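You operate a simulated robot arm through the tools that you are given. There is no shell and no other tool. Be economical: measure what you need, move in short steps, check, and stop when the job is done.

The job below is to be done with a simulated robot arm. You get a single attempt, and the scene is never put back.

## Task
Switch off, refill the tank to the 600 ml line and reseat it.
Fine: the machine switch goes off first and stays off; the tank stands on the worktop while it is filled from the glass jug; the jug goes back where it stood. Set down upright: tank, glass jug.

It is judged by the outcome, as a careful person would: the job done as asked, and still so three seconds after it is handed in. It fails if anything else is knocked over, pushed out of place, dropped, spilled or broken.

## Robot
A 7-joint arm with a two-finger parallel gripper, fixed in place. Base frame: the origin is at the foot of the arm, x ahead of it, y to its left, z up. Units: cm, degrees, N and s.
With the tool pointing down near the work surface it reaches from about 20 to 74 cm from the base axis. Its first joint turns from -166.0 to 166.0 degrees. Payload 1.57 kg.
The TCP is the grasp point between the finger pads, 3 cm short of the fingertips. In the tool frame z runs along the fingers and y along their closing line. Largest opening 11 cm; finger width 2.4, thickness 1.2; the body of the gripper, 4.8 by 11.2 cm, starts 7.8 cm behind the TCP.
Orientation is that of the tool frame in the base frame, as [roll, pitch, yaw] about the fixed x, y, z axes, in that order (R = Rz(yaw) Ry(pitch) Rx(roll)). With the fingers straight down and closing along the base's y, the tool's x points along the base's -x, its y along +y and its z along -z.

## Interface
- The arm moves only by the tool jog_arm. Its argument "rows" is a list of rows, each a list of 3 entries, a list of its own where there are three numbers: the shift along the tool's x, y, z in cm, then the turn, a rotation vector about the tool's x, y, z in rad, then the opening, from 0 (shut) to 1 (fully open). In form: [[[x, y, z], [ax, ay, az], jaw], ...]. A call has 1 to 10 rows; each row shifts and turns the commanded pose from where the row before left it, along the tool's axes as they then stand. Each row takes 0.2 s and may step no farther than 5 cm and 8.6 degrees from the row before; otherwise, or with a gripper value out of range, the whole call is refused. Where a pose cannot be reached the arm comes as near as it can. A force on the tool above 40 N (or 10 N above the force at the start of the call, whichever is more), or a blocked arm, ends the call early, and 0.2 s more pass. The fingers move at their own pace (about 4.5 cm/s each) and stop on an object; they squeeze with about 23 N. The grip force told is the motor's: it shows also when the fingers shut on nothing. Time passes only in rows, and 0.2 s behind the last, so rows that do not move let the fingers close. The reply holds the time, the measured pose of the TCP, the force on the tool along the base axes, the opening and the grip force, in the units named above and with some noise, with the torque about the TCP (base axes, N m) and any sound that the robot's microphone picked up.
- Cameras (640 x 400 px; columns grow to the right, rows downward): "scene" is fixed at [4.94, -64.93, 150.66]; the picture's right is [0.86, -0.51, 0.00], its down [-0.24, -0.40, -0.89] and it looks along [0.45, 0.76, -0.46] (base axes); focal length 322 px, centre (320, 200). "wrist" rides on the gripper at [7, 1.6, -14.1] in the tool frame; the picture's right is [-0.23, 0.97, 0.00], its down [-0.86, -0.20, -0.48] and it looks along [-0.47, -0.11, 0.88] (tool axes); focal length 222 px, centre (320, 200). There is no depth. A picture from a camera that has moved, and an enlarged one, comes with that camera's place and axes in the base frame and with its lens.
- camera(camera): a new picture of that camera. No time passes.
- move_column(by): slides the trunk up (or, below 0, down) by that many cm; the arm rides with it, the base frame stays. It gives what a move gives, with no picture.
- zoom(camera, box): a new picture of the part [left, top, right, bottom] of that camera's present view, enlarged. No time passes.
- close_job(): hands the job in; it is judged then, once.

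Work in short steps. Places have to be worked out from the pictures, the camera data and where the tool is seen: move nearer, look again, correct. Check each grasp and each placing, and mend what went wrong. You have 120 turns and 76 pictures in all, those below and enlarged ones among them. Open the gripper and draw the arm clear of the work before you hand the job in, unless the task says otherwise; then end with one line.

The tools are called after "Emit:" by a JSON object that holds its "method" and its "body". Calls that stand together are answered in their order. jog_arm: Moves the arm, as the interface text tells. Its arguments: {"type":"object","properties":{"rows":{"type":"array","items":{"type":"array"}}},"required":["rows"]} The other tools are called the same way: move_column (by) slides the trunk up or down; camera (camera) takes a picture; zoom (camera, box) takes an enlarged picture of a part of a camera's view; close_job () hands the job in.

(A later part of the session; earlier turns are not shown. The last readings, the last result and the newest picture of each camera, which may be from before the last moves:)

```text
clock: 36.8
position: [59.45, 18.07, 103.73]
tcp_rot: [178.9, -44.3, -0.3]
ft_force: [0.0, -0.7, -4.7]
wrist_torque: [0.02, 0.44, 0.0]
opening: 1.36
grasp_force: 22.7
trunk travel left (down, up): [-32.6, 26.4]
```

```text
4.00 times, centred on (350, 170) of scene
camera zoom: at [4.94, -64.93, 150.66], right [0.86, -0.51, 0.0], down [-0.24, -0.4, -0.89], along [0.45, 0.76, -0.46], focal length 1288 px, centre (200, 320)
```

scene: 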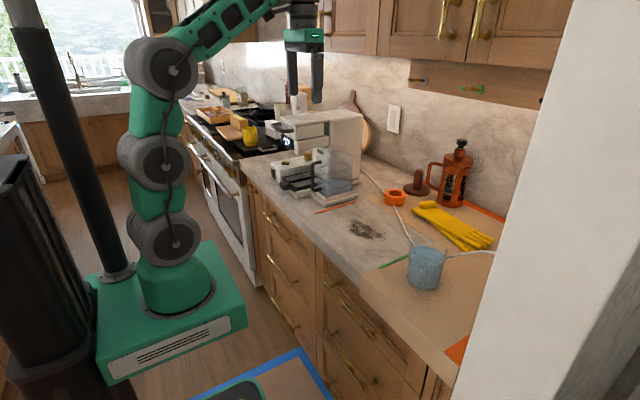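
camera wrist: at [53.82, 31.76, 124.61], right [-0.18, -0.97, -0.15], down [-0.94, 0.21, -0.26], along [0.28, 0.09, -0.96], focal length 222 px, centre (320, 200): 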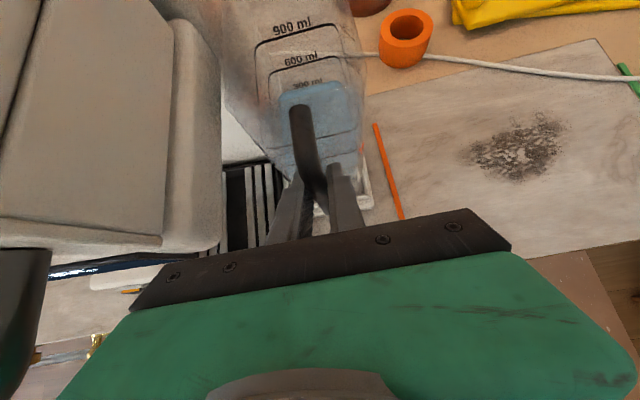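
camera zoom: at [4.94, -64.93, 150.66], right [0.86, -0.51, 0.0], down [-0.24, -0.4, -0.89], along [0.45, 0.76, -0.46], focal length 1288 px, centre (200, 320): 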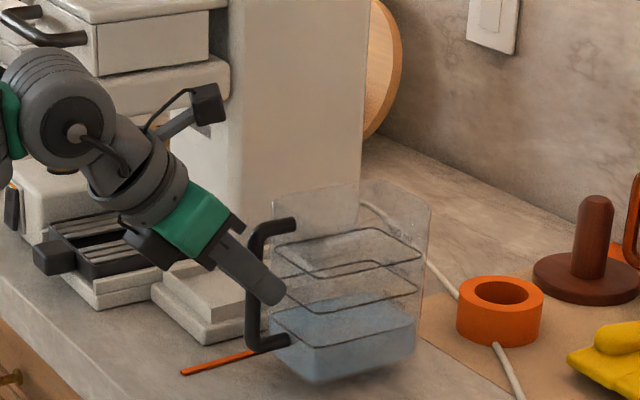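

Close above the worktop now. I lower with the trunk in small steps until the weight comes off.

Emit:
{"method": "move_column", "body": {"by": -1}}

Emit:
{"method": "move_column", "body": {"by": -0.5}}

```text
clock: 37.4
position: [59.49, 18.02, 102.76]
tcp_rot: [179.1, -44.3, -0.3]
ft_force: [-0.6, -0.4, -5.3]
wrist_torque: [0.0, 0.46, -0.03]
opening: 1.39
grasp_force: 23.0
trunk travel left (down, up): [-31.6, 27.4]
```

```text
clock: 37.9
position: [59.4, 18.11, 102.59]
tcp_rot: [179.2, -44.6, -0.4]
ft_force: [-1.3, 0.2, 2.0]
wrist_torque: [0.26, -0.57, -0.04]
opening: 1.38
grasp_force: 23.1
trunk travel left (down, up): [-31.1, 27.9]
```

The tank stands on the worktop. I release and back off along the tool axis.

Emit:
{"method": "jog_arm", "body": {"rows": [[[0, 0, 0], [0, 0, 0], 0.3], [[0, 0, 0], [0, 0, 0], 0.5], [[0, 0, -2], [0, 0, 0], 0.5], [[0, 0, -4], [0, 0, 0], 0.5], [[0, 0, -4], [0, 0, 0], 0.5], [[0, 0, -3], [0, 0, 0], 0.5]]}}

Emit:
{"method": "camera", "body": {"camera": "wrist"}}

Emit:
{"method": "zoom", "body": {"camera": "scene", "box": [280, 90, 440, 220]}}

```text
clock: 39.3
position: [50.25, 18.26, 111.67]
tcp_rot: [179.0, -44.4, -0.1]
ft_force: [0.8, 0.2, -0.7]
wrist_torque: [-0.01, 0.02, 0.01]
opening: 5.5
grasp_force: 0.1
trunk travel left (down, up): [-31.1, 27.9]
```

```text
36 pictures are left
camera wrist: at [45.28, 16.75, 126.75], right [-0.18, -0.97, -0.15], down [-0.94, 0.21, -0.26], along [0.28, 0.09, -0.96], focal length 222 px, centre (320, 200)
```

wrist: 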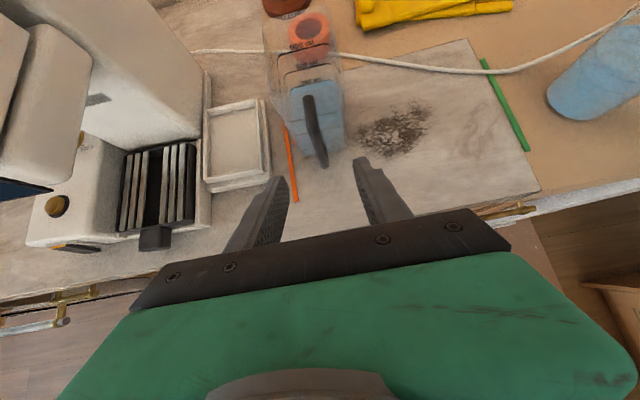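

```text
3.08 times, centred on (360, 155) of scene
camera zoom: at [4.94, -64.93, 150.66], right [0.86, -0.51, 0.0], down [-0.24, -0.4, -0.89], along [0.45, 0.76, -0.46], focal length 991 px, centre (197, 338)
```

zoom: 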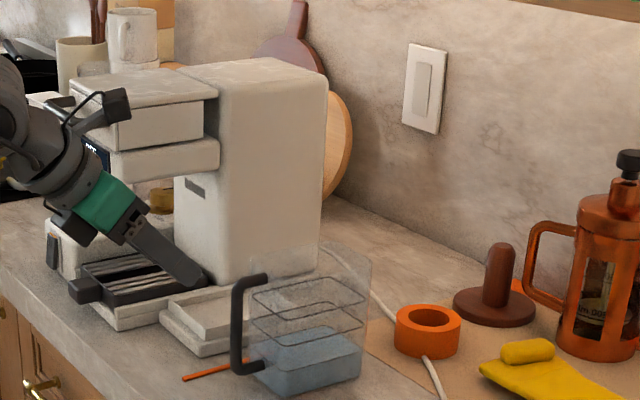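

Tank is standing upright and clear. Now I move to the right for a close view of the jug.

Emit:
{"method": "jog_arm", "body": {"rows": [[[-0.71, 4, -0.9], [0, 0, 0], 0.8], [[-0.71, 4, -0.9], [0, 0, 0], 1], [[-0.71, 4, -0.9], [0, 0, 0], 1], [[-0.71, 4, -0.9], [0, 0, 0], 1], [[-0.71, 4, -0.9], [0, 0, 0], 1], [[-0.71, 4, -0.9], [0, 0, 0], 1], [[-0.71, 4, -0.9], [0, 0, 0], 1], [[0, 0, 0], [-0.091, 0, 0.093], 1], [[0, 0, 0], [-0.091, 0, 0.093], 1]]}}

Emit:
{"method": "camera", "body": {"camera": "wrist"}}

```text
clock: 40.4
position: [47.55, 13.9, 103.68]
tcp_rot: [175.5, -32.6, 17.7]
ft_force: [0.8, 0.2, 0.3]
wrist_torque: [-0.02, 0.01, 0.02]
opening: 11.01
grasp_force: 0.1
trunk travel left (down, up): [-31.1, 27.9]
stopped in row 5: the arm was blocked; the commanded pose is now the measured one
```

```text
34 pictures are left
camera wrist: at [45.99, 12.99, 119.49], right [0.07, -1.0, -0.06], down [-0.99, -0.07, -0.07], along [0.07, 0.06, -1.0], focal length 222 px, centre (320, 200)
```

wrist: 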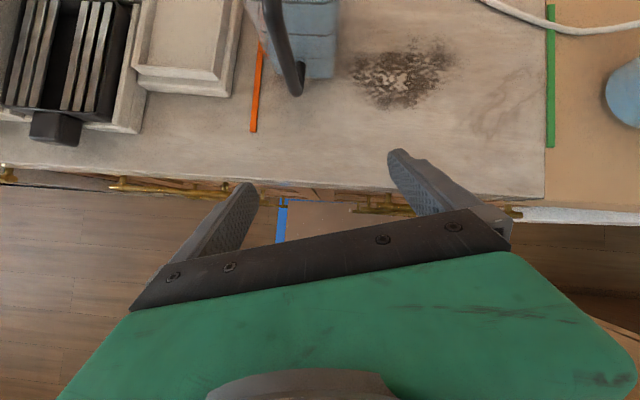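

The arm got blocked partway with odd pose; I check the arm's configuration.

Emit:
{"method": "camera", "body": {"camera": "scene"}}

```text
33 pictures are left
```

scene: 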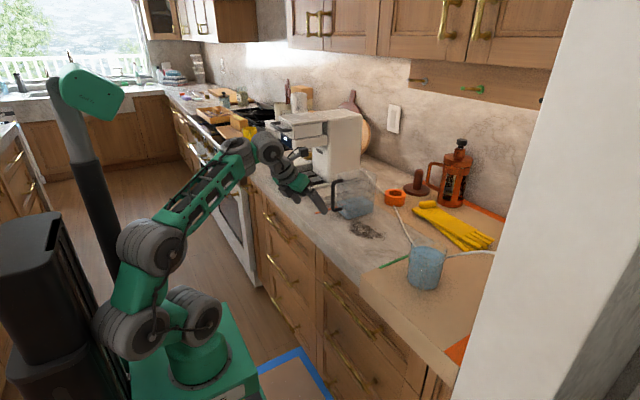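

The forearm now rises too steeply with the trunk this low, and the wrist's last joint seems near its end after the half-turn. I'll raise the trunk and turn the tool back so the wrist is mid-range (needed for pouring too).

Emit:
{"method": "move_column", "body": {"by": 20}}

Emit:
{"method": "jog_arm", "body": {"rows": [[[0, 0, 0], [0, 0, -0.149], 1], [[0, 0, 0], [0, 0, -0.149], 1], [[0, 0, 0], [0, 0, -0.149], 1], [[0, 0, 0], [0, 0, -0.149], 1], [[0, 0, 0], [0, 0, -0.149], 1], [[0, 0, 0], [0, 0, -0.149], 1], [[0, 0, 0], [0, 0, -0.149], 1], [[0, 0, 0], [0, 0, -0.149], 1], [[0, 0, 0], [0, 0, -0.149], 1], [[0, 0, 0], [0, 0, -0.149], 1]]}}

Emit:
{"method": "jog_arm", "body": {"rows": [[[0, 0, 0], [0, 0, -0.149], 1], [[0, 0, 0], [0, 0, -0.149], 1], [[0, 0, 0], [0, 0, -0.149], 1], [[0, 0, 0], [0, 0, -0.149], 1], [[0, 0, 0], [0, 0, -0.149], 1], [[0, 0, 0], [0, 0, -0.149], 1], [[0, 0, 0], [0, 0, -0.149], 1], [[0, 0, 0], [0, 0, -0.149], 1], [[0, 0, 0], [0, 0, -0.149], 1], [[0, 0, 0], [0, 0, -0.149], 1]]}}

```text
clock: 42.6
position: [46.21, 14.78, 125.17]
tcp_rot: [175.7, -34.6, 18.7]
ft_force: [-0.3, 0.4, 0.4]
wrist_torque: [0.0, 0.0, 0.01]
opening: 11.01
grasp_force: 0.2
trunk travel left (down, up): [-51.1, 7.9]
```

```text
clock: 44.8
position: [46.72, 13.72, 125.03]
tcp_rot: [145.9, 1.3, 101.1]
ft_force: [1.0, 0.0, 0.2]
wrist_torque: [-0.02, 0.01, -0.03]
opening: 11.01
grasp_force: 0.1
trunk travel left (down, up): [-51.1, 7.9]
```

```text
clock: 47.0
position: [46.64, 13.66, 125.03]
tcp_rot: [178.4, 34.0, -173.5]
ft_force: [0.4, 0.4, 0.4]
wrist_torque: [0.01, -0.02, 0.0]
opening: 11.01
grasp_force: 0.1
trunk travel left (down, up): [-51.1, 7.9]
```

The wrist turned back freely. I now move over toward the jug with heading ~−15°.

Emit:
{"method": "jog_arm", "body": {"rows": [[[0, 0, 0], [0.069, 0, 0.102], 1], [[0, 0, 0], [0.069, 0, 0.102], 1], [[0, 0, 0], [0.069, 0, 0.102], 1], [[-0.63, -4.12, 0.42], [0, 0, 0], 1], [[-0.63, -4.12, 0.42], [0, 0, 0], 1], [[-0.63, -4.12, 0.42], [0, 0, 0], 1], [[-0.63, -4.12, 0.42], [0, 0, 0], 1], [[-0.63, -4.12, 0.42], [0, 0, 0], 1], [[-0.63, -4.12, 0.42], [0, 0, 0], 1]]}}

Emit:
{"method": "jog_arm", "body": {"rows": [[[0, 0, 0], [0, -0.13, 0], 1], [[0, 0, 0], [0, -0.13, 0], 1], [[0, 0, 0], [0, -0.13, 0], 1], [[0, 0, 0], [0, -0.13, 0], 1]]}}

Emit:
{"method": "camera", "body": {"camera": "wrist"}}

```text
clock: 49.0
position: [45.13, -11.09, 124.78]
tcp_rot: [178.4, 33.6, 165.1]
ft_force: [0.4, 0.0, -0.4]
wrist_torque: [0.0, 0.02, 0.01]
opening: 11.03
grasp_force: 0.1
trunk travel left (down, up): [-51.1, 7.9]
```

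```text
clock: 50.2
position: [46.23, -11.32, 120.06]
tcp_rot: [175.7, 57.5, 162.8]
ft_force: [-0.6, 0.0, -0.1]
wrist_torque: [-0.01, 0.02, 0.0]
opening: 10.99
grasp_force: 0.0
trunk travel left (down, up): [-51.1, 7.9]
stopped in row 4: the arm was blocked; the commanded pose is now the measured one
```

```text
32 pictures are left
camera wrist: at [31.35, -6.21, 121.92], right [0.35, 0.91, 0.23], down [0.0, -0.24, 0.97], along [0.94, -0.34, -0.08], focal length 222 px, centre (320, 200)
```

wrist: 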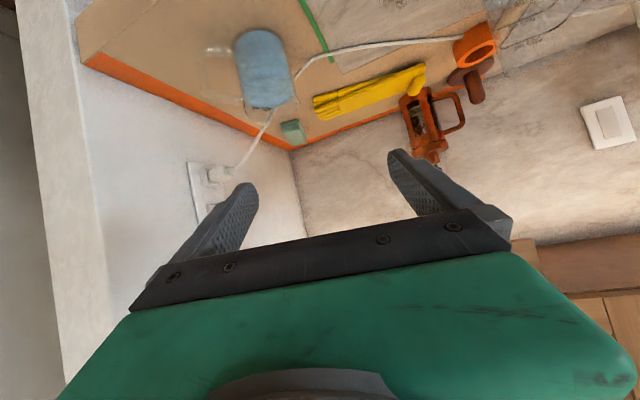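

Upside-down view confirms jug free of obstructions except the cable behind. I lower the trunk 16 cm and then tilt further toward level.

Emit:
{"method": "move_column", "body": {"by": -16}}

Emit:
{"method": "jog_arm", "body": {"rows": [[[0, 0, 0], [0, -0.1, 0], 1], [[0, 0, 0], [0, -0.1, 0], 1]]}}

Emit:
{"method": "camera", "body": {"camera": "wrist"}}

Emit:
{"method": "camera", "body": {"camera": "scene"}}

```text
clock: 51.4
position: [38.26, -8.04, 90.3]
tcp_rot: [173.1, 34.6, 160.7]
ft_force: [-0.7, -0.5, -0.3]
wrist_torque: [0.02, 0.0, -0.01]
opening: 11.01
grasp_force: 0.1
trunk travel left (down, up): [-41.1, 17.9]
stopped: the arm was blocked; the commanded pose is now the measured one
```

```text
clock: 52.0
position: [35.69, -6.5, 82.62]
tcp_rot: [171.0, 31.6, 159.2]
ft_force: [-0.8, 0.3, -0.1]
wrist_torque: [0.0, 0.02, 0.0]
opening: 10.99
grasp_force: 0.0
trunk travel left (down, up): [-41.1, 17.9]
stopped in row 2: the arm was blocked; the commanded pose is now the measured one
```

```text
31 pictures are left
camera wrist: at [22.93, -2.33, 91.17], right [0.45, 0.86, 0.25], down [0.37, -0.43, 0.82], along [0.81, -0.28, -0.51], focal length 222 px, centre (320, 200)
```

wrist: 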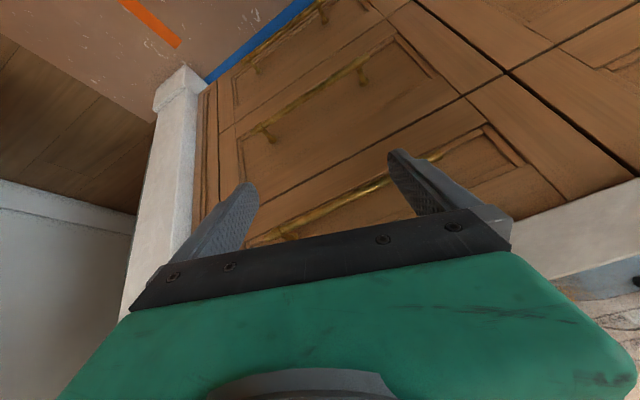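

```text
30 pictures are left
```

scene: 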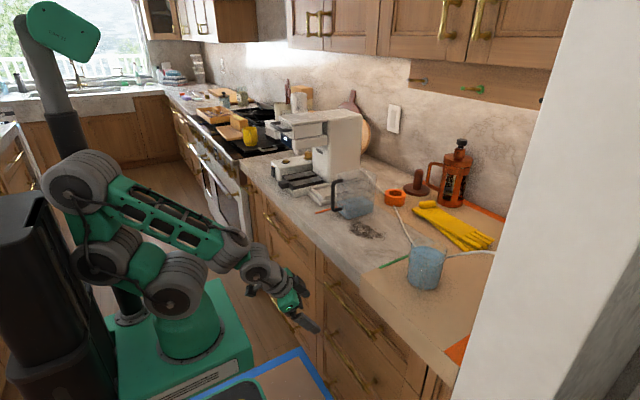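

The arm folded too close to its mast (level poses need more reach out) and sagged in front of the counter, without contact. I raise the trunk to bring it back up.

Emit:
{"method": "move_column", "body": {"by": 16}}

Emit:
{"method": "jog_arm", "body": {"rows": [[[-0.5, 0, -4], [0, 0, 0], 1], [[-0.5, 0, -4], [0, 0, 0], 1], [[-0.5, 0, -4], [0, 0, 0], 1]]}}

```text
clock: 53.9
position: [35.96, -6.55, 99.45]
tcp_rot: [171.2, 32.5, 159.3]
ft_force: [0.7, 0.2, 0.7]
wrist_torque: [0.03, 0.0, 0.0]
opening: 11.0
grasp_force: 0.0
trunk travel left (down, up): [-57.1, 1.9]
```

```text
clock: 54.4
position: [29.89, -2.8, 95.95]
tcp_rot: [169.1, 15.5, 162.0]
ft_force: [0.3, -0.5, 0.7]
wrist_torque: [-0.01, 0.0, 0.01]
opening: 11.0
grasp_force: 0.0
trunk travel left (down, up): [-57.1, 1.9]
stopped in row 2: the arm was blocked; the commanded pose is now the measured one
```

Emit:
{"method": "jog_arm", "body": {"rows": [[[-1.7, 0.3, -2.65], [0, 0, 0], 1], [[-1.7, 0.3, -2.65], [0, 0, 0], 1], [[-1.7, 0.3, -2.65], [0, 0, 0], 1]]}}

Emit:
{"method": "camera", "body": {"camera": "scene"}}

```text
clock: 55.2
position: [32.3, -3.99, 105.46]
tcp_rot: [169.2, 16.4, 162.2]
ft_force: [0.5, 1.2, 0.7]
wrist_torque: [-0.01, -0.01, 0.02]
opening: 10.97
grasp_force: 0.0
trunk travel left (down, up): [-57.1, 1.9]
```

```text
29 pictures are left
```

scene: 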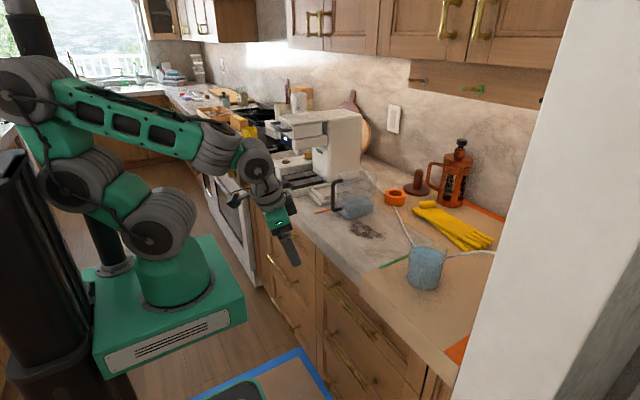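

The arm is free again. I straighten the roll and move up and out toward the jug before tilting.

Emit:
{"method": "jog_arm", "body": {"rows": [[[-4.2, -0.65, -1.52], [0, 0, 0], 1], [[-4.2, -0.65, -1.52], [0, 0, 0], 1], [[-4.2, -0.65, -1.52], [0, 0, 0], 1], [[-4.2, -0.65, -1.52], [0, 0, 0], 1], [[-4.2, -0.65, -1.52], [0, 0, 0], 1], [[0, 0, 0], [0.094, 0, 0], 1], [[0, 0, 0], [0.094, 0, 0], 1], [[0, 0, 0], [0, -0.13, 0], 1], [[0, 0, 0], [0, -0.13, 0], 1]]}}

Emit:
{"method": "camera", "body": {"camera": "wrist"}}

```text
clock: 57.2
position: [48.34, -14.03, 117.81]
tcp_rot: [-180.0, 31.3, 162.4]
ft_force: [-0.5, 0.1, 0.2]
wrist_torque: [-0.05, -0.03, 0.01]
opening: 10.99
grasp_force: 0.1
trunk travel left (down, up): [-57.1, 1.9]
```

```text
28 pictures are left
camera wrist: at [36.07, -8.41, 126.36], right [0.48, 0.87, 0.12], down [0.4, -0.34, 0.85], along [0.78, -0.36, -0.51], focal length 222 px, centre (320, 200)
```

wrist: 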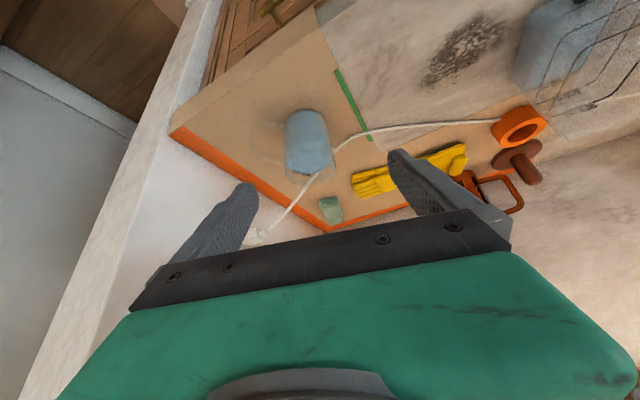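

Emit:
{"method": "zoom", "body": {"camera": "wrist", "box": [250, 90, 370, 200]}}

Emit:
{"method": "zoom", "body": {"camera": "scene", "box": [395, 230, 455, 300]}}

```text
3.64 times, centred on (310, 145) of wrist
camera zoom: at [36.07, -8.41, 126.36], right [0.48, 0.87, 0.12], down [0.4, -0.34, 0.85], along [0.78, -0.36, -0.51], focal length 808 px, centre (356, 400)
```

zoom: 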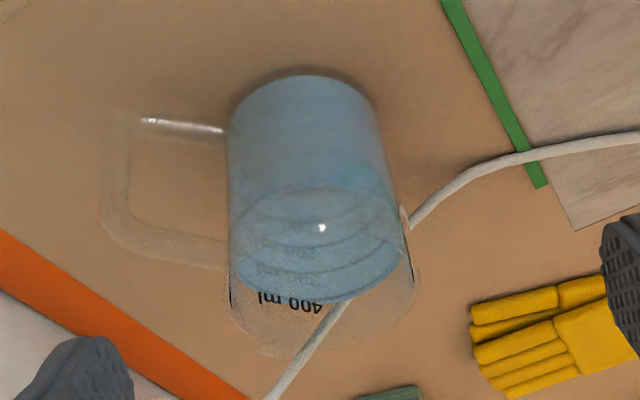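

```text
5.71 times, centred on (425, 265) of scene
camera zoom: at [4.94, -64.93, 150.66], right [0.86, -0.51, 0.0], down [-0.24, -0.4, -0.89], along [0.45, 0.76, -0.46], focal length 1840 px, centre (-280, -171)
```

zoom: 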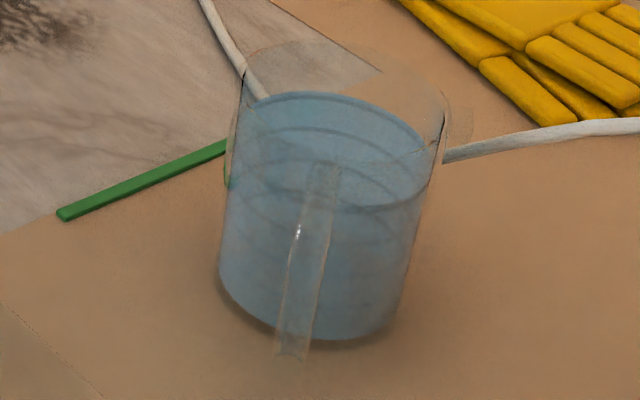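

Emit:
{"method": "zoom", "body": {"camera": "scene", "box": [407, 232, 457, 262]}}

Emit:
{"method": "zoom", "body": {"camera": "wrist", "box": [284, 130, 344, 195]}}

```text
12.80 times, centred on (432, 247) of scene
camera zoom: at [4.94, -64.93, 150.66], right [0.86, -0.51, 0.0], down [-0.24, -0.4, -0.89], along [0.45, 0.76, -0.46], focal length 4121 px, centre (-1114, -402)
```

zoom: 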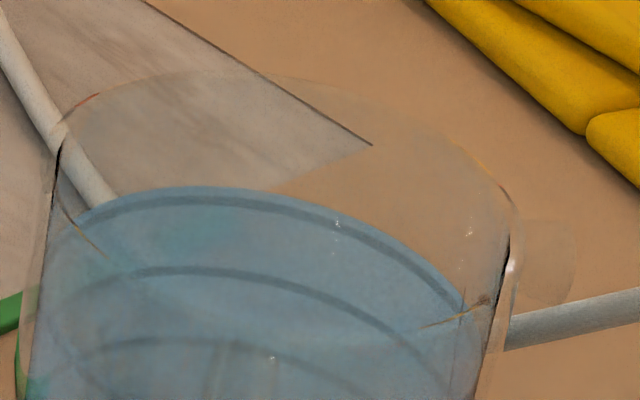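

```text
6.15 times, centred on (314, 162) of wrist
camera zoom: at [36.07, -8.41, 126.36], right [0.48, 0.87, 0.12], down [0.4, -0.34, 0.85], along [0.78, -0.36, -0.51], focal length 1367 px, centre (357, 431)
```

zoom: 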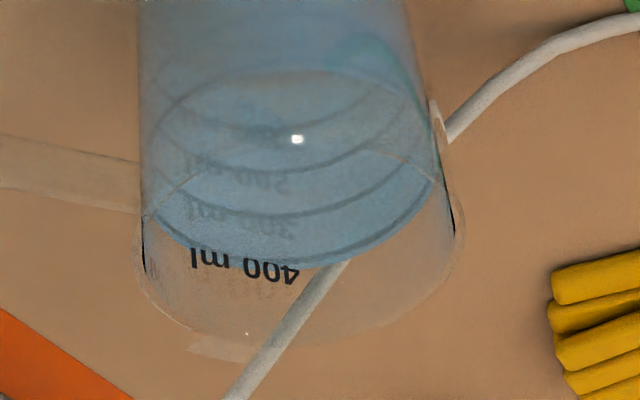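

The jug stands at (63, −21.7); its handle points to azimuth ≈214° and its spout to ≈−58°, so I'll grip the body with heading ≈+20° (handle toward the hand) and roll right to pour. I rotate heading and move to the approach line at height.

Emit:
{"method": "jog_arm", "body": {"rows": [[[0, 0, 0], [-0.068, 0, -0.112], 1], [[0, 0, 0], [-0.068, 0, -0.112], 1], [[0, 0, 0], [-0.068, 0, -0.112], 1], [[0, 0, 0], [-0.068, 0, -0.112], 1], [[0, 0, 0], [-0.068, 0, -0.112], 1], [[0.98, -3.84, -0.59], [0, 0, 0], 1], [[0.98, -3.84, -0.59], [0, 0, 0], 1], [[0.98, -3.84, -0.59], [0, 0, 0], 1]]}}

Emit:
{"method": "jog_arm", "body": {"rows": [[[0, 0, 0], [0, -0.12, 0], 1], [[0, 0, 0], [0, -0.12, 0], 1]]}}

```text
clock: 59.0
position: [48.97, -26.0, 117.8]
tcp_rot: [179.9, 31.1, -160.3]
ft_force: [0.3, -0.2, -0.5]
wrist_torque: [0.03, 0.01, 0.01]
opening: 11.01
grasp_force: 0.0
trunk travel left (down, up): [-57.1, 1.9]
```

```text
clock: 59.6
position: [48.91, -26.0, 117.77]
tcp_rot: [179.9, 45.2, -160.2]
ft_force: [-1.5, -0.1, 0.3]
wrist_torque: [0.02, -0.03, 0.01]
opening: 11.02
grasp_force: 0.0
trunk travel left (down, up): [-57.1, 1.9]
```

Emit:
{"method": "jog_arm", "body": {"rows": [[[0, 0, 0], [0, -0.12, 0], 1], [[0, 0, 0], [0, -0.12, 0], 1]]}}

Emit:
{"method": "move_column", "body": {"by": -5}}

```text
clock: 60.2
position: [49.12, -26.04, 117.76]
tcp_rot: [180.0, 58.8, -160.2]
ft_force: [0.4, -0.2, 0.0]
wrist_torque: [0.02, -0.01, 0.05]
opening: 10.98
grasp_force: 0.0
trunk travel left (down, up): [-57.1, 1.9]
```

```text
clock: 61.1
position: [49.02, -26.03, 112.84]
tcp_rot: [179.8, 58.7, -160.3]
ft_force: [-0.1, 0.0, 0.6]
wrist_torque: [-0.01, -0.01, 0.02]
opening: 11.02
grasp_force: 0.1
trunk travel left (down, up): [-52.1, 6.9]
```

Emit:
{"method": "jog_arm", "body": {"rows": [[[0, 0, 0], [0, -0.1, 0], 1], [[0, 0, 0], [0, -0.1, 0], 1]]}}

Emit:
{"method": "move_column", "body": {"by": -6}}

Emit:
{"method": "camera", "body": {"camera": "wrist"}}

```text
clock: 61.7
position: [49.14, -25.96, 112.76]
tcp_rot: [179.7, 70.3, -160.5]
ft_force: [-0.4, 0.6, 0.6]
wrist_torque: [0.0, 0.0, -0.04]
opening: 10.99
grasp_force: 0.1
trunk travel left (down, up): [-52.1, 6.9]
```

```text
clock: 62.7
position: [49.01, -26.07, 106.73]
tcp_rot: [179.6, 70.2, -160.4]
ft_force: [0.7, -1.0, -0.1]
wrist_torque: [0.01, 0.0, 0.03]
opening: 11.01
grasp_force: 0.1
trunk travel left (down, up): [-46.1, 12.9]
```

```text
23 pictures are left
camera wrist: at [33.76, -29.82, 105.03], right [-0.26, 0.94, 0.22], down [-0.08, -0.24, 0.97], along [0.96, 0.23, 0.14], focal length 222 px, centre (320, 200)
```

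wrist: 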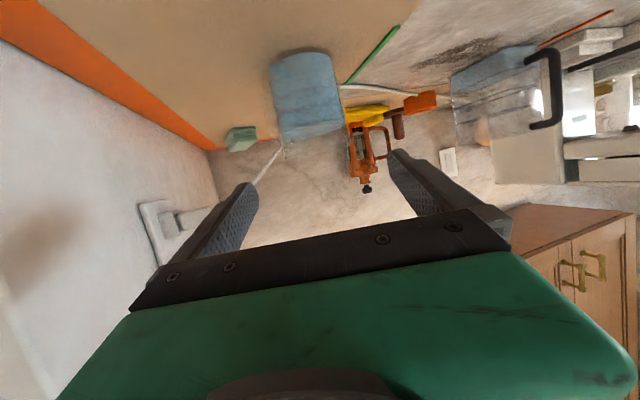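

The approach works at 70° tilt. I lower to grip height, then advance along the heading with fingers fully open.

Emit:
{"method": "move_column", "body": {"by": -6.4}}

Emit:
{"method": "jog_arm", "body": {"rows": [[[-0.7, -0.64, 1.9], [0, 0, 0], 1], [[-0.85, 0, 2.35], [0, 0, 0], 1], [[-0.85, 0, 2.35], [0, 0, 0], 1], [[-0.85, 0, 2.35], [0, 0, 0], 1]]}}

Emit:
{"method": "camera", "body": {"camera": "wrist"}}

```text
clock: 63.7
position: [49.03, -26.05, 100.28]
tcp_rot: [179.6, 70.3, -160.4]
ft_force: [0.2, 0.6, 0.2]
wrist_torque: [-0.03, 0.01, -0.01]
opening: 11.03
grasp_force: 0.1
trunk travel left (down, up): [-39.7, 19.3]
```

```text
clock: 64.7
position: [58.34, -23.33, 100.3]
tcp_rot: [179.7, 70.2, -160.4]
ft_force: [0.0, -0.6, 0.3]
wrist_torque: [-0.02, 0.02, -0.01]
opening: 11.01
grasp_force: 0.0
trunk travel left (down, up): [-39.7, 19.3]
```

```text
22 pictures are left
camera wrist: at [42.9, -27.07, 98.67], right [-0.26, 0.94, 0.21], down [-0.08, -0.24, 0.97], along [0.96, 0.23, 0.14], focal length 222 px, centre (320, 200)
```

wrist: 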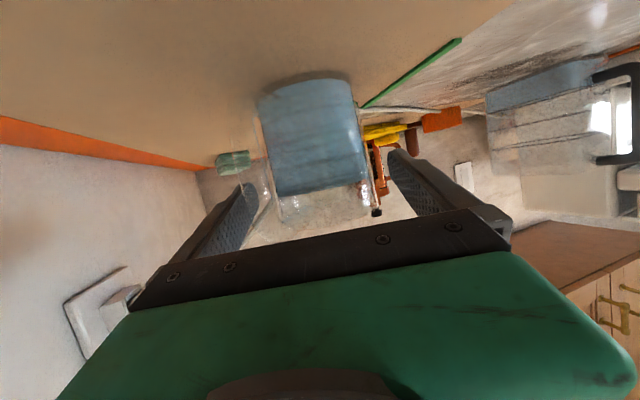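

Jug is centred between the fingers. I advance the last ~3 cm and check for contact.

Emit:
{"method": "jog_arm", "body": {"rows": [[[-0.37, 0, 1.03], [0, 0, 0], 1], [[-0.37, 0, 1.03], [0, 0, 0], 1], [[-0.34, 0, 0.94], [0, 0, 0], 1]]}}

Emit:
{"method": "zoom", "body": {"camera": "scene", "box": [380, 215, 480, 305]}}

```text
clock: 65.5
position: [61.21, -22.24, 100.39]
tcp_rot: [179.8, 70.1, -160.5]
ft_force: [-1.7, -0.8, 0.9]
wrist_torque: [0.02, 0.02, -0.01]
opening: 11.0
grasp_force: 0.0
trunk travel left (down, up): [-39.7, 19.3]
```

```text
4.44 times, centred on (430, 260) of scene
camera zoom: at [4.94, -64.93, 150.66], right [0.86, -0.51, 0.0], down [-0.24, -0.4, -0.89], along [0.45, 0.76, -0.46], focal length 1431 px, centre (-169, -67)
```

zoom: 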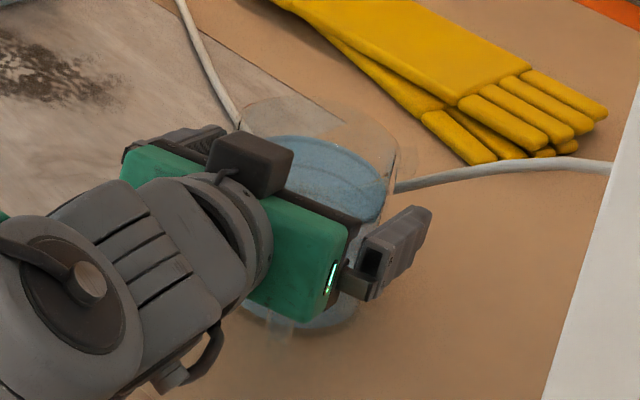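

No contact. I close on the jug.

Emit:
{"method": "jog_arm", "body": {"rows": [[[0, 0, 0], [0, 0, 0], 0.75], [[0, 0, 0], [0, 0, 0], 0.6], [[0, 0, 0], [0, 0, 0], 0.5], [[0, 0, 0], [0, 0, 0], 0.5]]}}

```text
clock: 66.5
position: [61.13, -22.3, 100.48]
tcp_rot: [179.9, 70.2, -160.2]
ft_force: [-1.7, -1.1, 3.5]
wrist_torque: [0.04, 0.06, 0.05]
opening: 9.37
grasp_force: 23.0
trunk travel left (down, up): [-39.7, 19.3]
```

Gripped at 9.4 cm with 23 N. Lift slightly with the trunk.

Emit:
{"method": "move_column", "body": {"by": 1.5}}

Emit:
{"method": "move_column", "body": {"by": 6}}

Emit:
{"method": "zoom", "body": {"camera": "scene", "box": [360, 195, 480, 305]}}

```text
clock: 67.1
position: [61.35, -22.21, 101.77]
tcp_rot: [179.4, 70.2, -160.7]
ft_force: [-0.5, 0.1, -6.5]
wrist_torque: [0.02, 0.07, -0.03]
opening: 9.38
grasp_force: 23.0
trunk travel left (down, up): [-41.2, 17.8]
```

```text
clock: 68.1
position: [61.36, -22.35, 107.82]
tcp_rot: [179.6, 70.2, -160.6]
ft_force: [-0.3, -0.7, -7.4]
wrist_torque: [0.02, 0.07, 0.02]
opening: 9.4
grasp_force: 23.1
trunk travel left (down, up): [-47.2, 11.8]
```

```text
3.64 times, centred on (420, 250) of scene
camera zoom: at [4.94, -64.93, 150.66], right [0.86, -0.51, 0.0], down [-0.24, -0.4, -0.89], along [0.45, 0.76, -0.46], focal length 1171 px, centre (-44, 18)
```

zoom: 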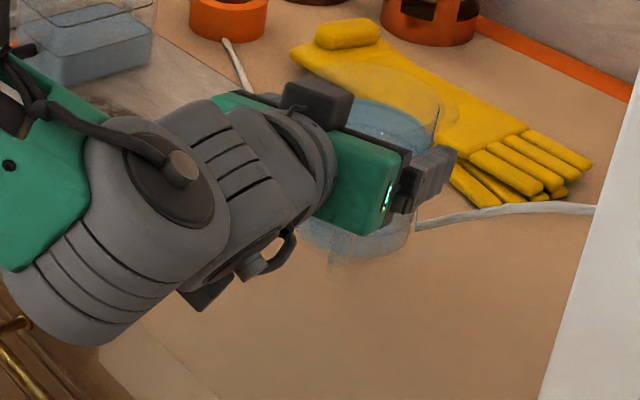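

Jug weighs ~0.73 kg with contents and hangs steady. I raise it so its bottom clears the tank rim (z≈107), then carry it toward the +y side of the tank, from where the spout faces the tank.

Emit:
{"method": "move_column", "body": {"by": 10.5}}

Emit:
{"method": "jog_arm", "body": {"rows": [[[0.0, 1.0, 0.3], [0, 0, 0], 0.4], [[-0.1, 2.0, 0.6], [0, 0, 0], 0.4], [[-0.34, 2.8, 1.0], [0, 0, 0], 0.4], [[-0.34, 2.8, 1.0], [0, 0, 0], 0.4], [[-0.34, 2.8, 1.0], [0, 0, 0], 0.4], [[-0.34, 2.8, 1.0], [0, 0, 0], 0.4], [[-0.34, 2.0, 0.7], [0, 0, 0], 0.4], [[0, 1.0, 0.3], [0, 0, 0], 0.4]]}}

```text
clock: 69.5
position: [61.25, -22.23, 118.28]
tcp_rot: [179.7, 70.1, -160.7]
ft_force: [-0.2, -0.3, -7.1]
wrist_torque: [0.03, 0.01, -0.04]
opening: 9.36
grasp_force: 23.2
trunk travel left (down, up): [-57.7, 1.3]
```

```text
clock: 71.3
position: [61.02, -3.89, 118.03]
tcp_rot: [179.6, 70.1, -160.5]
ft_force: [0.7, -0.6, -7.4]
wrist_torque: [0.02, 0.09, -0.01]
opening: 9.4
grasp_force: 22.7
trunk travel left (down, up): [-57.7, 1.3]
```

Emit:
{"method": "jog_arm", "body": {"rows": [[[-0.25, 1.5, 0.55], [0, 0, 0], 0.4], [[-0.45, 2.7, 1.15], [0, 0, 0], 0.4], [[-0.45, 2.7, 1.15], [0, 0, 0], 0.4], [[-0.45, 2.7, 1.15], [0, 0, 0], 0.4], [[-0.3, 1.8, 0.8], [0, 0, 0], 0.4]]}}

Emit:
{"method": "jog_arm", "body": {"rows": [[[-0.25, 1.5, 0.6], [0, 0, 0], 0.4], [[-0.45, 2.7, 1.2], [0, 0, 0], 0.4], [[-0.45, 2.7, 1.2], [0, 0, 0], 0.4], [[-0.45, 2.7, 1.2], [0, 0, 0], 0.4], [[-0.4, 2.4, 1.0], [0, 0, 0], 0.4], [[-0.2, 1.3, 0.5], [0, 0, 0], 0.4]]}}

Emit:
{"method": "zoom", "body": {"camera": "scene", "box": [270, 90, 430, 230]}}

```text
clock: 72.5
position: [62.08, 8.54, 118.06]
tcp_rot: [179.7, 70.1, -160.4]
ft_force: [-0.5, 0.8, -7.5]
wrist_torque: [0.05, 0.07, -0.01]
opening: 9.4
grasp_force: 22.8
trunk travel left (down, up): [-57.7, 1.3]
```

```text
clock: 73.9
position: [63.22, 23.26, 118.3]
tcp_rot: [179.8, 70.1, -160.3]
ft_force: [0.5, 0.3, -6.2]
wrist_torque: [-0.01, 0.05, -0.03]
opening: 9.39
grasp_force: 23.2
trunk travel left (down, up): [-57.7, 1.3]
```

```text
2.86 times, centred on (350, 160) of scene
camera zoom: at [4.94, -64.93, 150.66], right [0.86, -0.51, 0.0], down [-0.24, -0.4, -0.89], along [0.45, 0.76, -0.46], focal length 920 px, centre (234, 314)
```

zoom: 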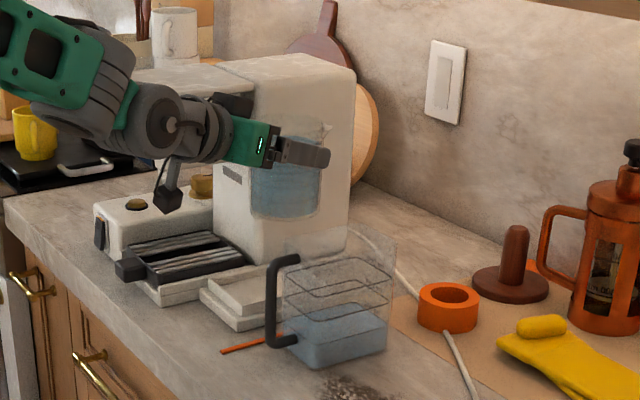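

Jug is beside/above the tank. I shift it a bit to centre the lip over the tank and begin rolling right, short of the pouring point.

Emit:
{"method": "jog_arm", "body": {"rows": [[[-0.34, 0.25, 0.94], [0, 0, 0], 0.4], [[-0.34, 0.25, 0.94], [0, 0, 0], 0.4], [[0, 0, 0], [0, 0, 0.1], 0.4], [[0, 0, 0], [0, 0, 0.14], 0.4], [[0, 0, 0], [0, 0, 0.14], 0.4], [[0, 0, 0], [0, 0, 0.14], 0.4]]}}

Emit:
{"method": "zoom", "body": {"camera": "scene", "box": [300, 110, 400, 220]}}

```text
clock: 75.3
position: [65.23, 24.34, 118.36]
tcp_rot: [125.7, 54.4, 140.3]
ft_force: [0.5, 0.0, -6.3]
wrist_torque: [-0.1, 0.06, 0.01]
opening: 9.38
grasp_force: 23.7
trunk travel left (down, up): [-57.7, 1.3]
```

```text
3.64 times, centred on (350, 165) of scene
camera zoom: at [4.94, -64.93, 150.66], right [0.86, -0.51, 0.0], down [-0.24, -0.4, -0.89], along [0.45, 0.76, -0.46], focal length 1171 px, centre (211, 327)
```

zoom: 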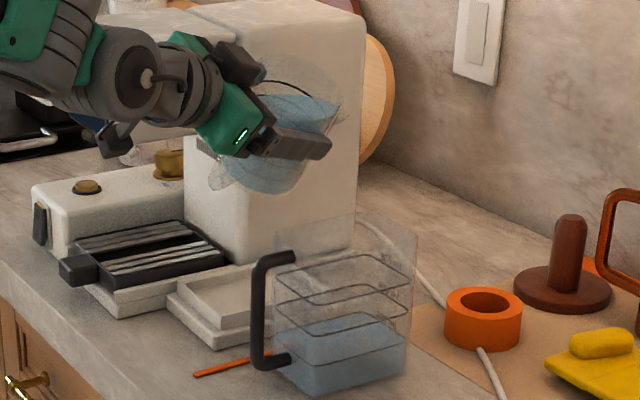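

Water is level and the lip is over the tank's middle, (69, 19.6). I shift 0.8 cm further toward the tank and continue rolling gently.

Emit:
{"method": "jog_arm", "body": {"rows": [[[-0.4, -0.69, 0], [0, 0, 0.05], 0.4], [[0, 0, 0], [0, 0, 0.08], 0.4], [[0, 0, 0], [0, 0, 0.08], 0.4], [[0, 0, 0], [0, 0, 0], 0.4]]}}

Emit:
{"method": "zoom", "body": {"camera": "scene", "box": [300, 110, 400, 220]}}

```text
clock: 76.3
position: [65.35, 23.52, 118.54]
tcp_rot: [118.3, 44.4, 130.6]
ft_force: [-0.3, 0.7, -6.4]
wrist_torque: [-0.11, 0.02, 0.02]
opening: 9.38
grasp_force: 23.1
trunk travel left (down, up): [-57.7, 1.3]
```

```text
3.64 times, centred on (350, 165) of scene
camera zoom: at [4.94, -64.93, 150.66], right [0.86, -0.51, 0.0], down [-0.24, -0.4, -0.89], along [0.45, 0.76, -0.46], focal length 1171 px, centre (211, 327)
```

zoom: 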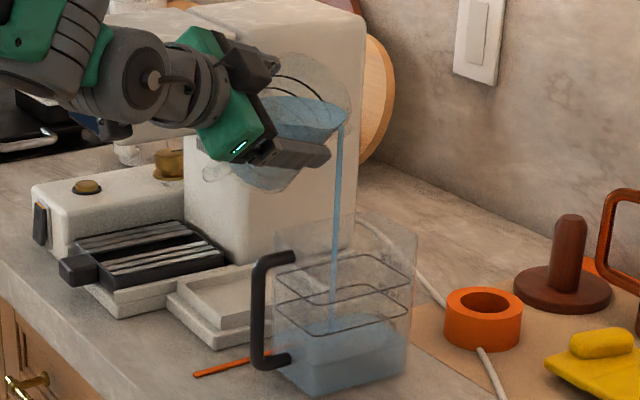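

Water is falling cleanly into the tank's centre. I continue rolling slowly.

Emit:
{"method": "jog_arm", "body": {"rows": [[[0, 0, 0], [0, 0, 0.06], 0.4], [[0, 0, 0], [0, 0, 0], 0.4], [[0, 0, 0], [0, 0, 0.06], 0.4], [[0, 0, 0], [0, 0, 0], 0.4], [[0, 0, 0], [0, 0, 0.06], 0.4], [[0, 0, 0], [0, 0, 0], 0.4], [[0, 0, 0], [0, 0, 0], 0.4]]}}

Emit:
{"method": "zoom", "body": {"camera": "scene", "box": [310, 120, 390, 220]}}

```text
clock: 77.9
position: [65.46, 23.48, 118.42]
tcp_rot: [114.6, 35.2, 124.6]
ft_force: [-0.6, -0.5, -6.0]
wrist_torque: [-0.15, 0.02, -0.01]
opening: 9.4
grasp_force: 23.1
trunk travel left (down, up): [-57.7, 1.3]
```

```text
4.00 times, centred on (350, 170) of scene
camera zoom: at [4.94, -64.93, 150.66], right [0.86, -0.51, 0.0], down [-0.24, -0.4, -0.89], along [0.45, 0.76, -0.46], focal length 1288 px, centre (200, 320)
```

zoom: 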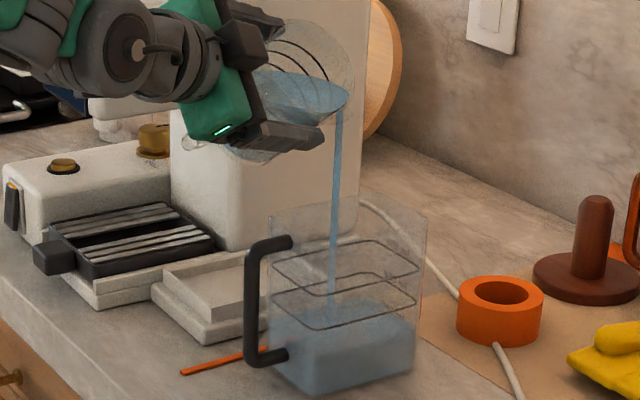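

Emit:
{"method": "jog_arm", "body": {"rows": [[[0, 0, 0], [0, 0, 0.06], 0.4], [[0, 0, 0], [0, 0, 0], 0.4], [[0, 0, 0], [0, 0, 0.06], 0.4], [[0, 0, 0], [0, 0, 0], 0.4], [[0, 0, 0], [0, 0, 0], 0.4], [[0, 0, 0], [0, 0, 0], 0.4], [[0, 0, 0], [0, 0, 0], 0.4]]}}

Emit:
{"method": "zoom", "body": {"camera": "scene", "box": [325, 160, 385, 220]}}

```text
clock: 79.5
position: [65.41, 23.6, 118.38]
tcp_rot: [112.7, 28.8, 121.4]
ft_force: [0.4, 0.6, -6.2]
wrist_torque: [-0.17, 0.04, -0.03]
opening: 9.36
grasp_force: 23.0
trunk travel left (down, up): [-57.7, 1.3]
```

```text
6.67 times, centred on (355, 190) of scene
camera zoom: at [4.94, -64.93, 150.66], right [0.86, -0.51, 0.0], down [-0.24, -0.4, -0.89], along [0.45, 0.76, -0.46], focal length 2146 px, centre (87, 267)
```

zoom: 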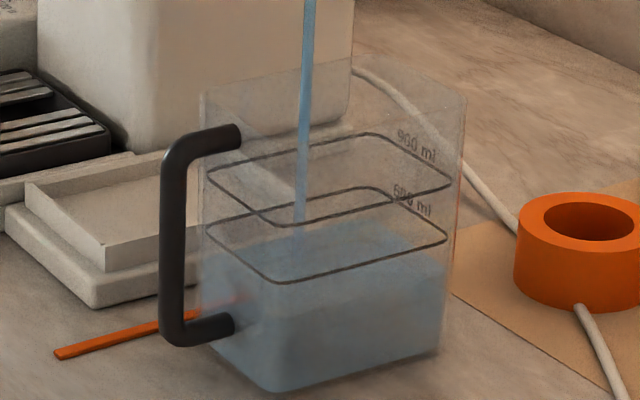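

Level is ≈410 ml. I roll a bit more and let it run.

Emit:
{"method": "jog_arm", "body": {"rows": [[[0, 0, 0], [0, 0, 0.06], 0.4], [[0, 0, 0], [0, 0, 0], 0.4], [[0, 0, 0], [0, 0, 0], 0.4], [[0, 0, 0], [0, 0, 0.05], 0.4], [[0, 0, 0], [0, 0, 0], 0.4], [[0, 0, 0], [0, 0, 0], 0.4], [[0, 0, 0], [0, 0, 0], 0.4], [[0, 0, 0], [0, 0, 0], 0.4]]}}

Emit:
{"method": "zoom", "body": {"camera": "scene", "box": [315, 120, 395, 220]}}

```text
clock: 81.3
position: [65.47, 23.51, 118.47]
tcp_rot: [111.6, 23.0, 118.7]
ft_force: [-0.2, 0.0, -5.6]
wrist_torque: [-0.16, -0.03, -0.01]
opening: 9.39
grasp_force: 23.1
trunk travel left (down, up): [-57.7, 1.3]
```

```text
4.00 times, centred on (355, 170) of scene
camera zoom: at [4.94, -64.93, 150.66], right [0.86, -0.51, 0.0], down [-0.24, -0.4, -0.89], along [0.45, 0.76, -0.46], focal length 1288 px, centre (180, 320)
```

zoom: 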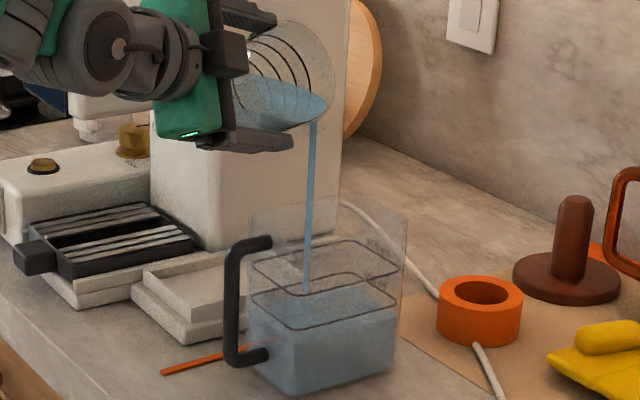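

≈470 ml now. Continue a little more.

Emit:
{"method": "jog_arm", "body": {"rows": [[[0, 0, 0], [0, 0, 0.05], 0.4], [[0, 0, 0], [0, 0, 0], 0.4], [[0, 0, 0], [0, 0, 0], 0.4], [[0, 0, 0], [0, 0, 0.05], 0.4], [[0, 0, 0], [0, 0, 0], 0.4], [[0, 0, 0], [0, 0, 0], 0.4], [[0, 0, 0], [0, 0, 0], 0.4]]}}

Emit:
{"method": "zoom", "body": {"camera": "scene", "box": [325, 160, 385, 220]}}

```text
clock: 82.9
position: [65.43, 23.49, 118.49]
tcp_rot: [110.9, 17.7, 116.5]
ft_force: [-0.3, 0.1, -4.8]
wrist_torque: [-0.17, 0.01, -0.03]
opening: 9.35
grasp_force: 23.2
trunk travel left (down, up): [-57.7, 1.3]
```

```text
6.67 times, centred on (355, 190) of scene
camera zoom: at [4.94, -64.93, 150.66], right [0.86, -0.51, 0.0], down [-0.24, -0.4, -0.89], along [0.45, 0.76, -0.46], focal length 2146 px, centre (87, 267)
```

zoom: 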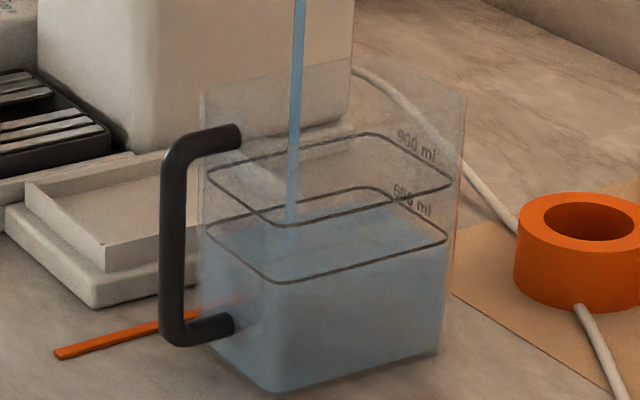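

≈530 ml. Another short interval, then check.

Emit:
{"method": "jog_arm", "body": {"rows": [[[0, 0, 0], [0, 0, 0.04], 0.4], [[0, 0, 0], [0, 0, 0], 0.4], [[0, 0, 0], [0, 0, 0], 0.4]]}}

Emit:
{"method": "zoom", "body": {"camera": "scene", "box": [325, 160, 385, 220]}}

```text
clock: 83.7
position: [65.46, 23.39, 118.62]
tcp_rot: [110.5, 15.6, 115.7]
ft_force: [0.1, 0.2, -4.5]
wrist_torque: [-0.15, 0.02, -0.02]
opening: 9.37
grasp_force: 22.6
trunk travel left (down, up): [-57.7, 1.3]
```

```text
6.67 times, centred on (355, 190) of scene
camera zoom: at [4.94, -64.93, 150.66], right [0.86, -0.51, 0.0], down [-0.24, -0.4, -0.89], along [0.45, 0.76, -0.46], focal length 2146 px, centre (87, 267)
```

zoom: 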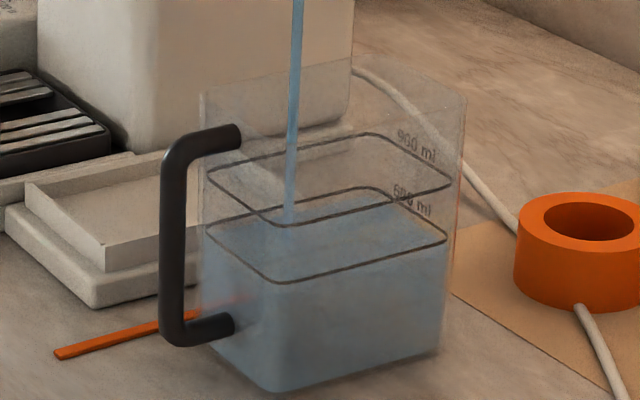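

≈560 ml. I let it run briefly more and then tip back to stop the flow and read the level.

Emit:
{"method": "jog_arm", "body": {"rows": [[[0, 0, 0], [0, 0, 0.03], 0.4], [[0, 0, 0], [0, 0, 0], 0.4], [[0, 0, 0], [0, 0, 0], 0.4], [[0, 0, 0], [0, 0, -0.149], 0.4], [[0, 0, 0], [0, 0, -0.149], 0.4]]}}

Emit:
{"method": "zoom", "body": {"camera": "scene", "box": [335, 165, 375, 205]}}

```text
clock: 84.9
position: [65.34, 23.53, 118.33]
tcp_rot: [113.1, 29.8, 121.9]
ft_force: [0.2, -0.4, -4.6]
wrist_torque: [-0.1, 0.0, -0.05]
opening: 9.35
grasp_force: 23.1
trunk travel left (down, up): [-57.7, 1.3]
```

```text
10.00 times, centred on (355, 185) of scene
camera zoom: at [4.94, -64.93, 150.66], right [0.86, -0.51, 0.0], down [-0.24, -0.4, -0.89], along [0.45, 0.76, -0.46], focal length 3220 px, centre (-30, 350)
```

zoom: 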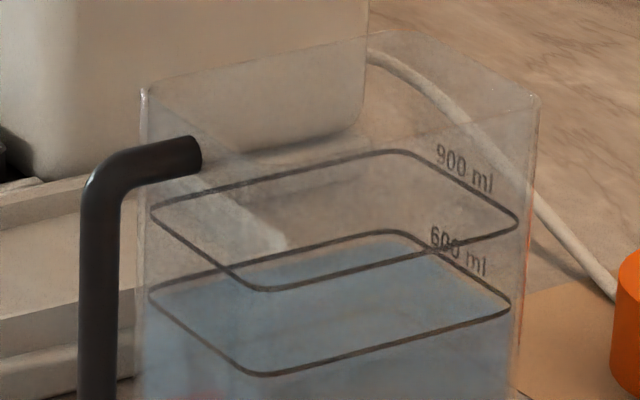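

Flow stopped at ≈573 ml. A short top-up of ~25 ml.

Emit:
{"method": "jog_arm", "body": {"rows": [[[0, 0, 0], [0, 0, 0.149], 0.4], [[0, 0, 0], [0, 0, 0.149], 0.4], [[0, 0, 0], [0, 0, 0.02], 0.4], [[0, 0, 0], [0, 0, 0], 0.4], [[0, 0, 0], [0, 0, -0.149], 0.4], [[0, 0, 0], [0, 0, -0.149], 0.4]]}}

Emit:
{"method": "zoom", "body": {"camera": "scene", "box": [335, 165, 375, 205]}}

```text
clock: 86.3
position: [65.29, 23.47, 118.36]
tcp_rot: [112.9, 29.0, 121.3]
ft_force: [0.0, -0.6, -4.6]
wrist_torque: [-0.12, 0.04, 0.02]
opening: 9.37
grasp_force: 22.6
trunk travel left (down, up): [-57.7, 1.3]
```

```text
10.00 times, centred on (355, 185) of scene
camera zoom: at [4.94, -64.93, 150.66], right [0.86, -0.51, 0.0], down [-0.24, -0.4, -0.89], along [0.45, 0.76, -0.46], focal length 3220 px, centre (-30, 350)
```

zoom: 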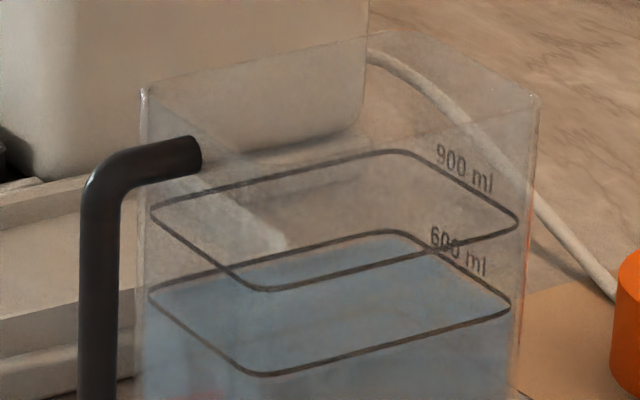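

≈587 ml; one more identical short top-up brings it to the line, then I tip the jug back upright.

Emit:
{"method": "jog_arm", "body": {"rows": [[[0, 0, 0], [0, 0, 0.149], 0.4], [[0, 0, 0], [0, 0, 0.149], 0.4], [[0, 0, 0], [0, 0, 0.04], 0.4], [[0, 0, 0], [0, 0, 0], 0.4], [[0, 0, 0], [0, 0, -0.149], 0.4], [[0, 0, 0], [0, 0, -0.149], 0.4], [[0, 0, 0], [0, 0, -0.149], 0.4], [[0, 0, 0], [0, 0, -0.1], 0.4]]}}

Emit:
{"method": "zoom", "body": {"camera": "scene", "box": [335, 165, 375, 205]}}

```text
clock: 88.1
position: [65.47, 23.62, 118.49]
tcp_rot: [116.2, 39.8, 127.5]
ft_force: [-0.9, -0.6, -3.7]
wrist_torque: [-0.11, -0.01, -0.02]
opening: 9.36
grasp_force: 23.2
trunk travel left (down, up): [-57.7, 1.3]
```

```text
10.00 times, centred on (355, 185) of scene
camera zoom: at [4.94, -64.93, 150.66], right [0.86, -0.51, 0.0], down [-0.24, -0.4, -0.89], along [0.45, 0.76, -0.46], focal length 3220 px, centre (-30, 350)
```

zoom: 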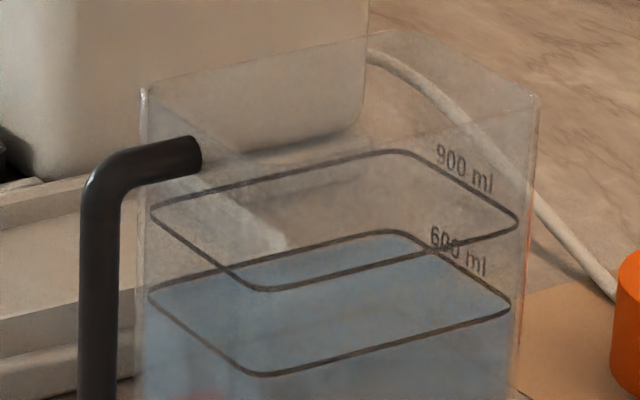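

The level is on the 600 line. I roll the jug back upright.

Emit:
{"method": "jog_arm", "body": {"rows": [[[0, 0, 0], [0, 0, -0.137], 0.4], [[0, 0, 0], [0, 0, -0.137], 0.4], [[0, 0, 0], [0, 0, -0.137], 0.4], [[0, 0, 0], [0, 0, -0.137], 0.4], [[0, 0, 0], [0, 0, -0.137], 0.4], [[0, 0, 0], [0, 0, -0.137], 0.4]]}}

Emit:
{"method": "jog_arm", "body": {"rows": [[[0.2, -1.2, -0.5], [0, 0, 0], 0.4], [[0.386, -2.45, -1.07], [0, 0, 0], 0.4], [[0.386, -2.45, -1.07], [0, 0, 0], 0.4], [[0.386, -2.45, -1.07], [0, 0, 0], 0.4], [[0.386, -2.45, -1.07], [0, 0, 0], 0.4], [[0.386, -2.45, -1.07], [0, 0, 0], 0.4], [[0.386, -2.45, -1.07], [0, 0, 0], 0.4], [[0.386, -2.45, -1.07], [0, 0, 0], 0.4], [[0.2, -1.2, -0.5], [0, 0, 0], 0.4]]}}

```text
clock: 89.5
position: [65.33, 23.32, 118.55]
tcp_rot: [-180.0, 70.1, -160.2]
ft_force: [0.1, 0.1, -3.9]
wrist_torque: [0.0, 0.04, 0.04]
opening: 9.37
grasp_force: 23.2
trunk travel left (down, up): [-57.7, 1.3]
```

```text
clock: 91.5
position: [63.29, 1.99, 118.41]
tcp_rot: [179.6, 70.2, -160.6]
ft_force: [-0.4, 0.0, -4.1]
wrist_torque: [0.01, 0.06, 0.01]
opening: 9.35
grasp_force: 23.0
trunk travel left (down, up): [-57.7, 1.3]
```

Emit:
{"method": "jog_arm", "body": {"rows": [[[0.19, -1.23, -0.53], [0, 0, 0], 0.4], [[0.38, -2.46, -1.055], [0, 0, 0], 0.4], [[0.38, -2.46, -1.055], [0, 0, 0], 0.4], [[0.38, -2.46, -1.055], [0, 0, 0], 0.4], [[0.38, -2.46, -1.055], [0, 0, 0], 0.4], [[0.38, -2.46, -1.055], [0, 0, 0], 0.4], [[0.38, -2.46, -1.055], [0, 0, 0], 0.4], [[0.38, -2.46, -1.055], [0, 0, 0], 0.4], [[0.38, -2.46, -1.055], [0, 0, 0], 0.4], [[0.19, -1.23, -0.53], [0, 0, 0], 0.4]]}}

Emit:
{"method": "move_column", "body": {"by": -12}}

```text
clock: 93.7
position: [61.65, -22.4, 118.35]
tcp_rot: [179.5, 70.2, -160.4]
ft_force: [-0.4, -0.1, -4.5]
wrist_torque: [0.01, 0.06, 0.01]
opening: 9.35
grasp_force: 23.0
trunk travel left (down, up): [-57.7, 1.3]
```

```text
clock: 95.2
position: [61.7, -22.31, 106.28]
tcp_rot: [179.6, 70.3, -160.5]
ft_force: [0.2, -0.1, -4.2]
wrist_torque: [-0.02, 0.07, -0.01]
opening: 9.35
grasp_force: 22.9
trunk travel left (down, up): [-45.7, 13.3]
```

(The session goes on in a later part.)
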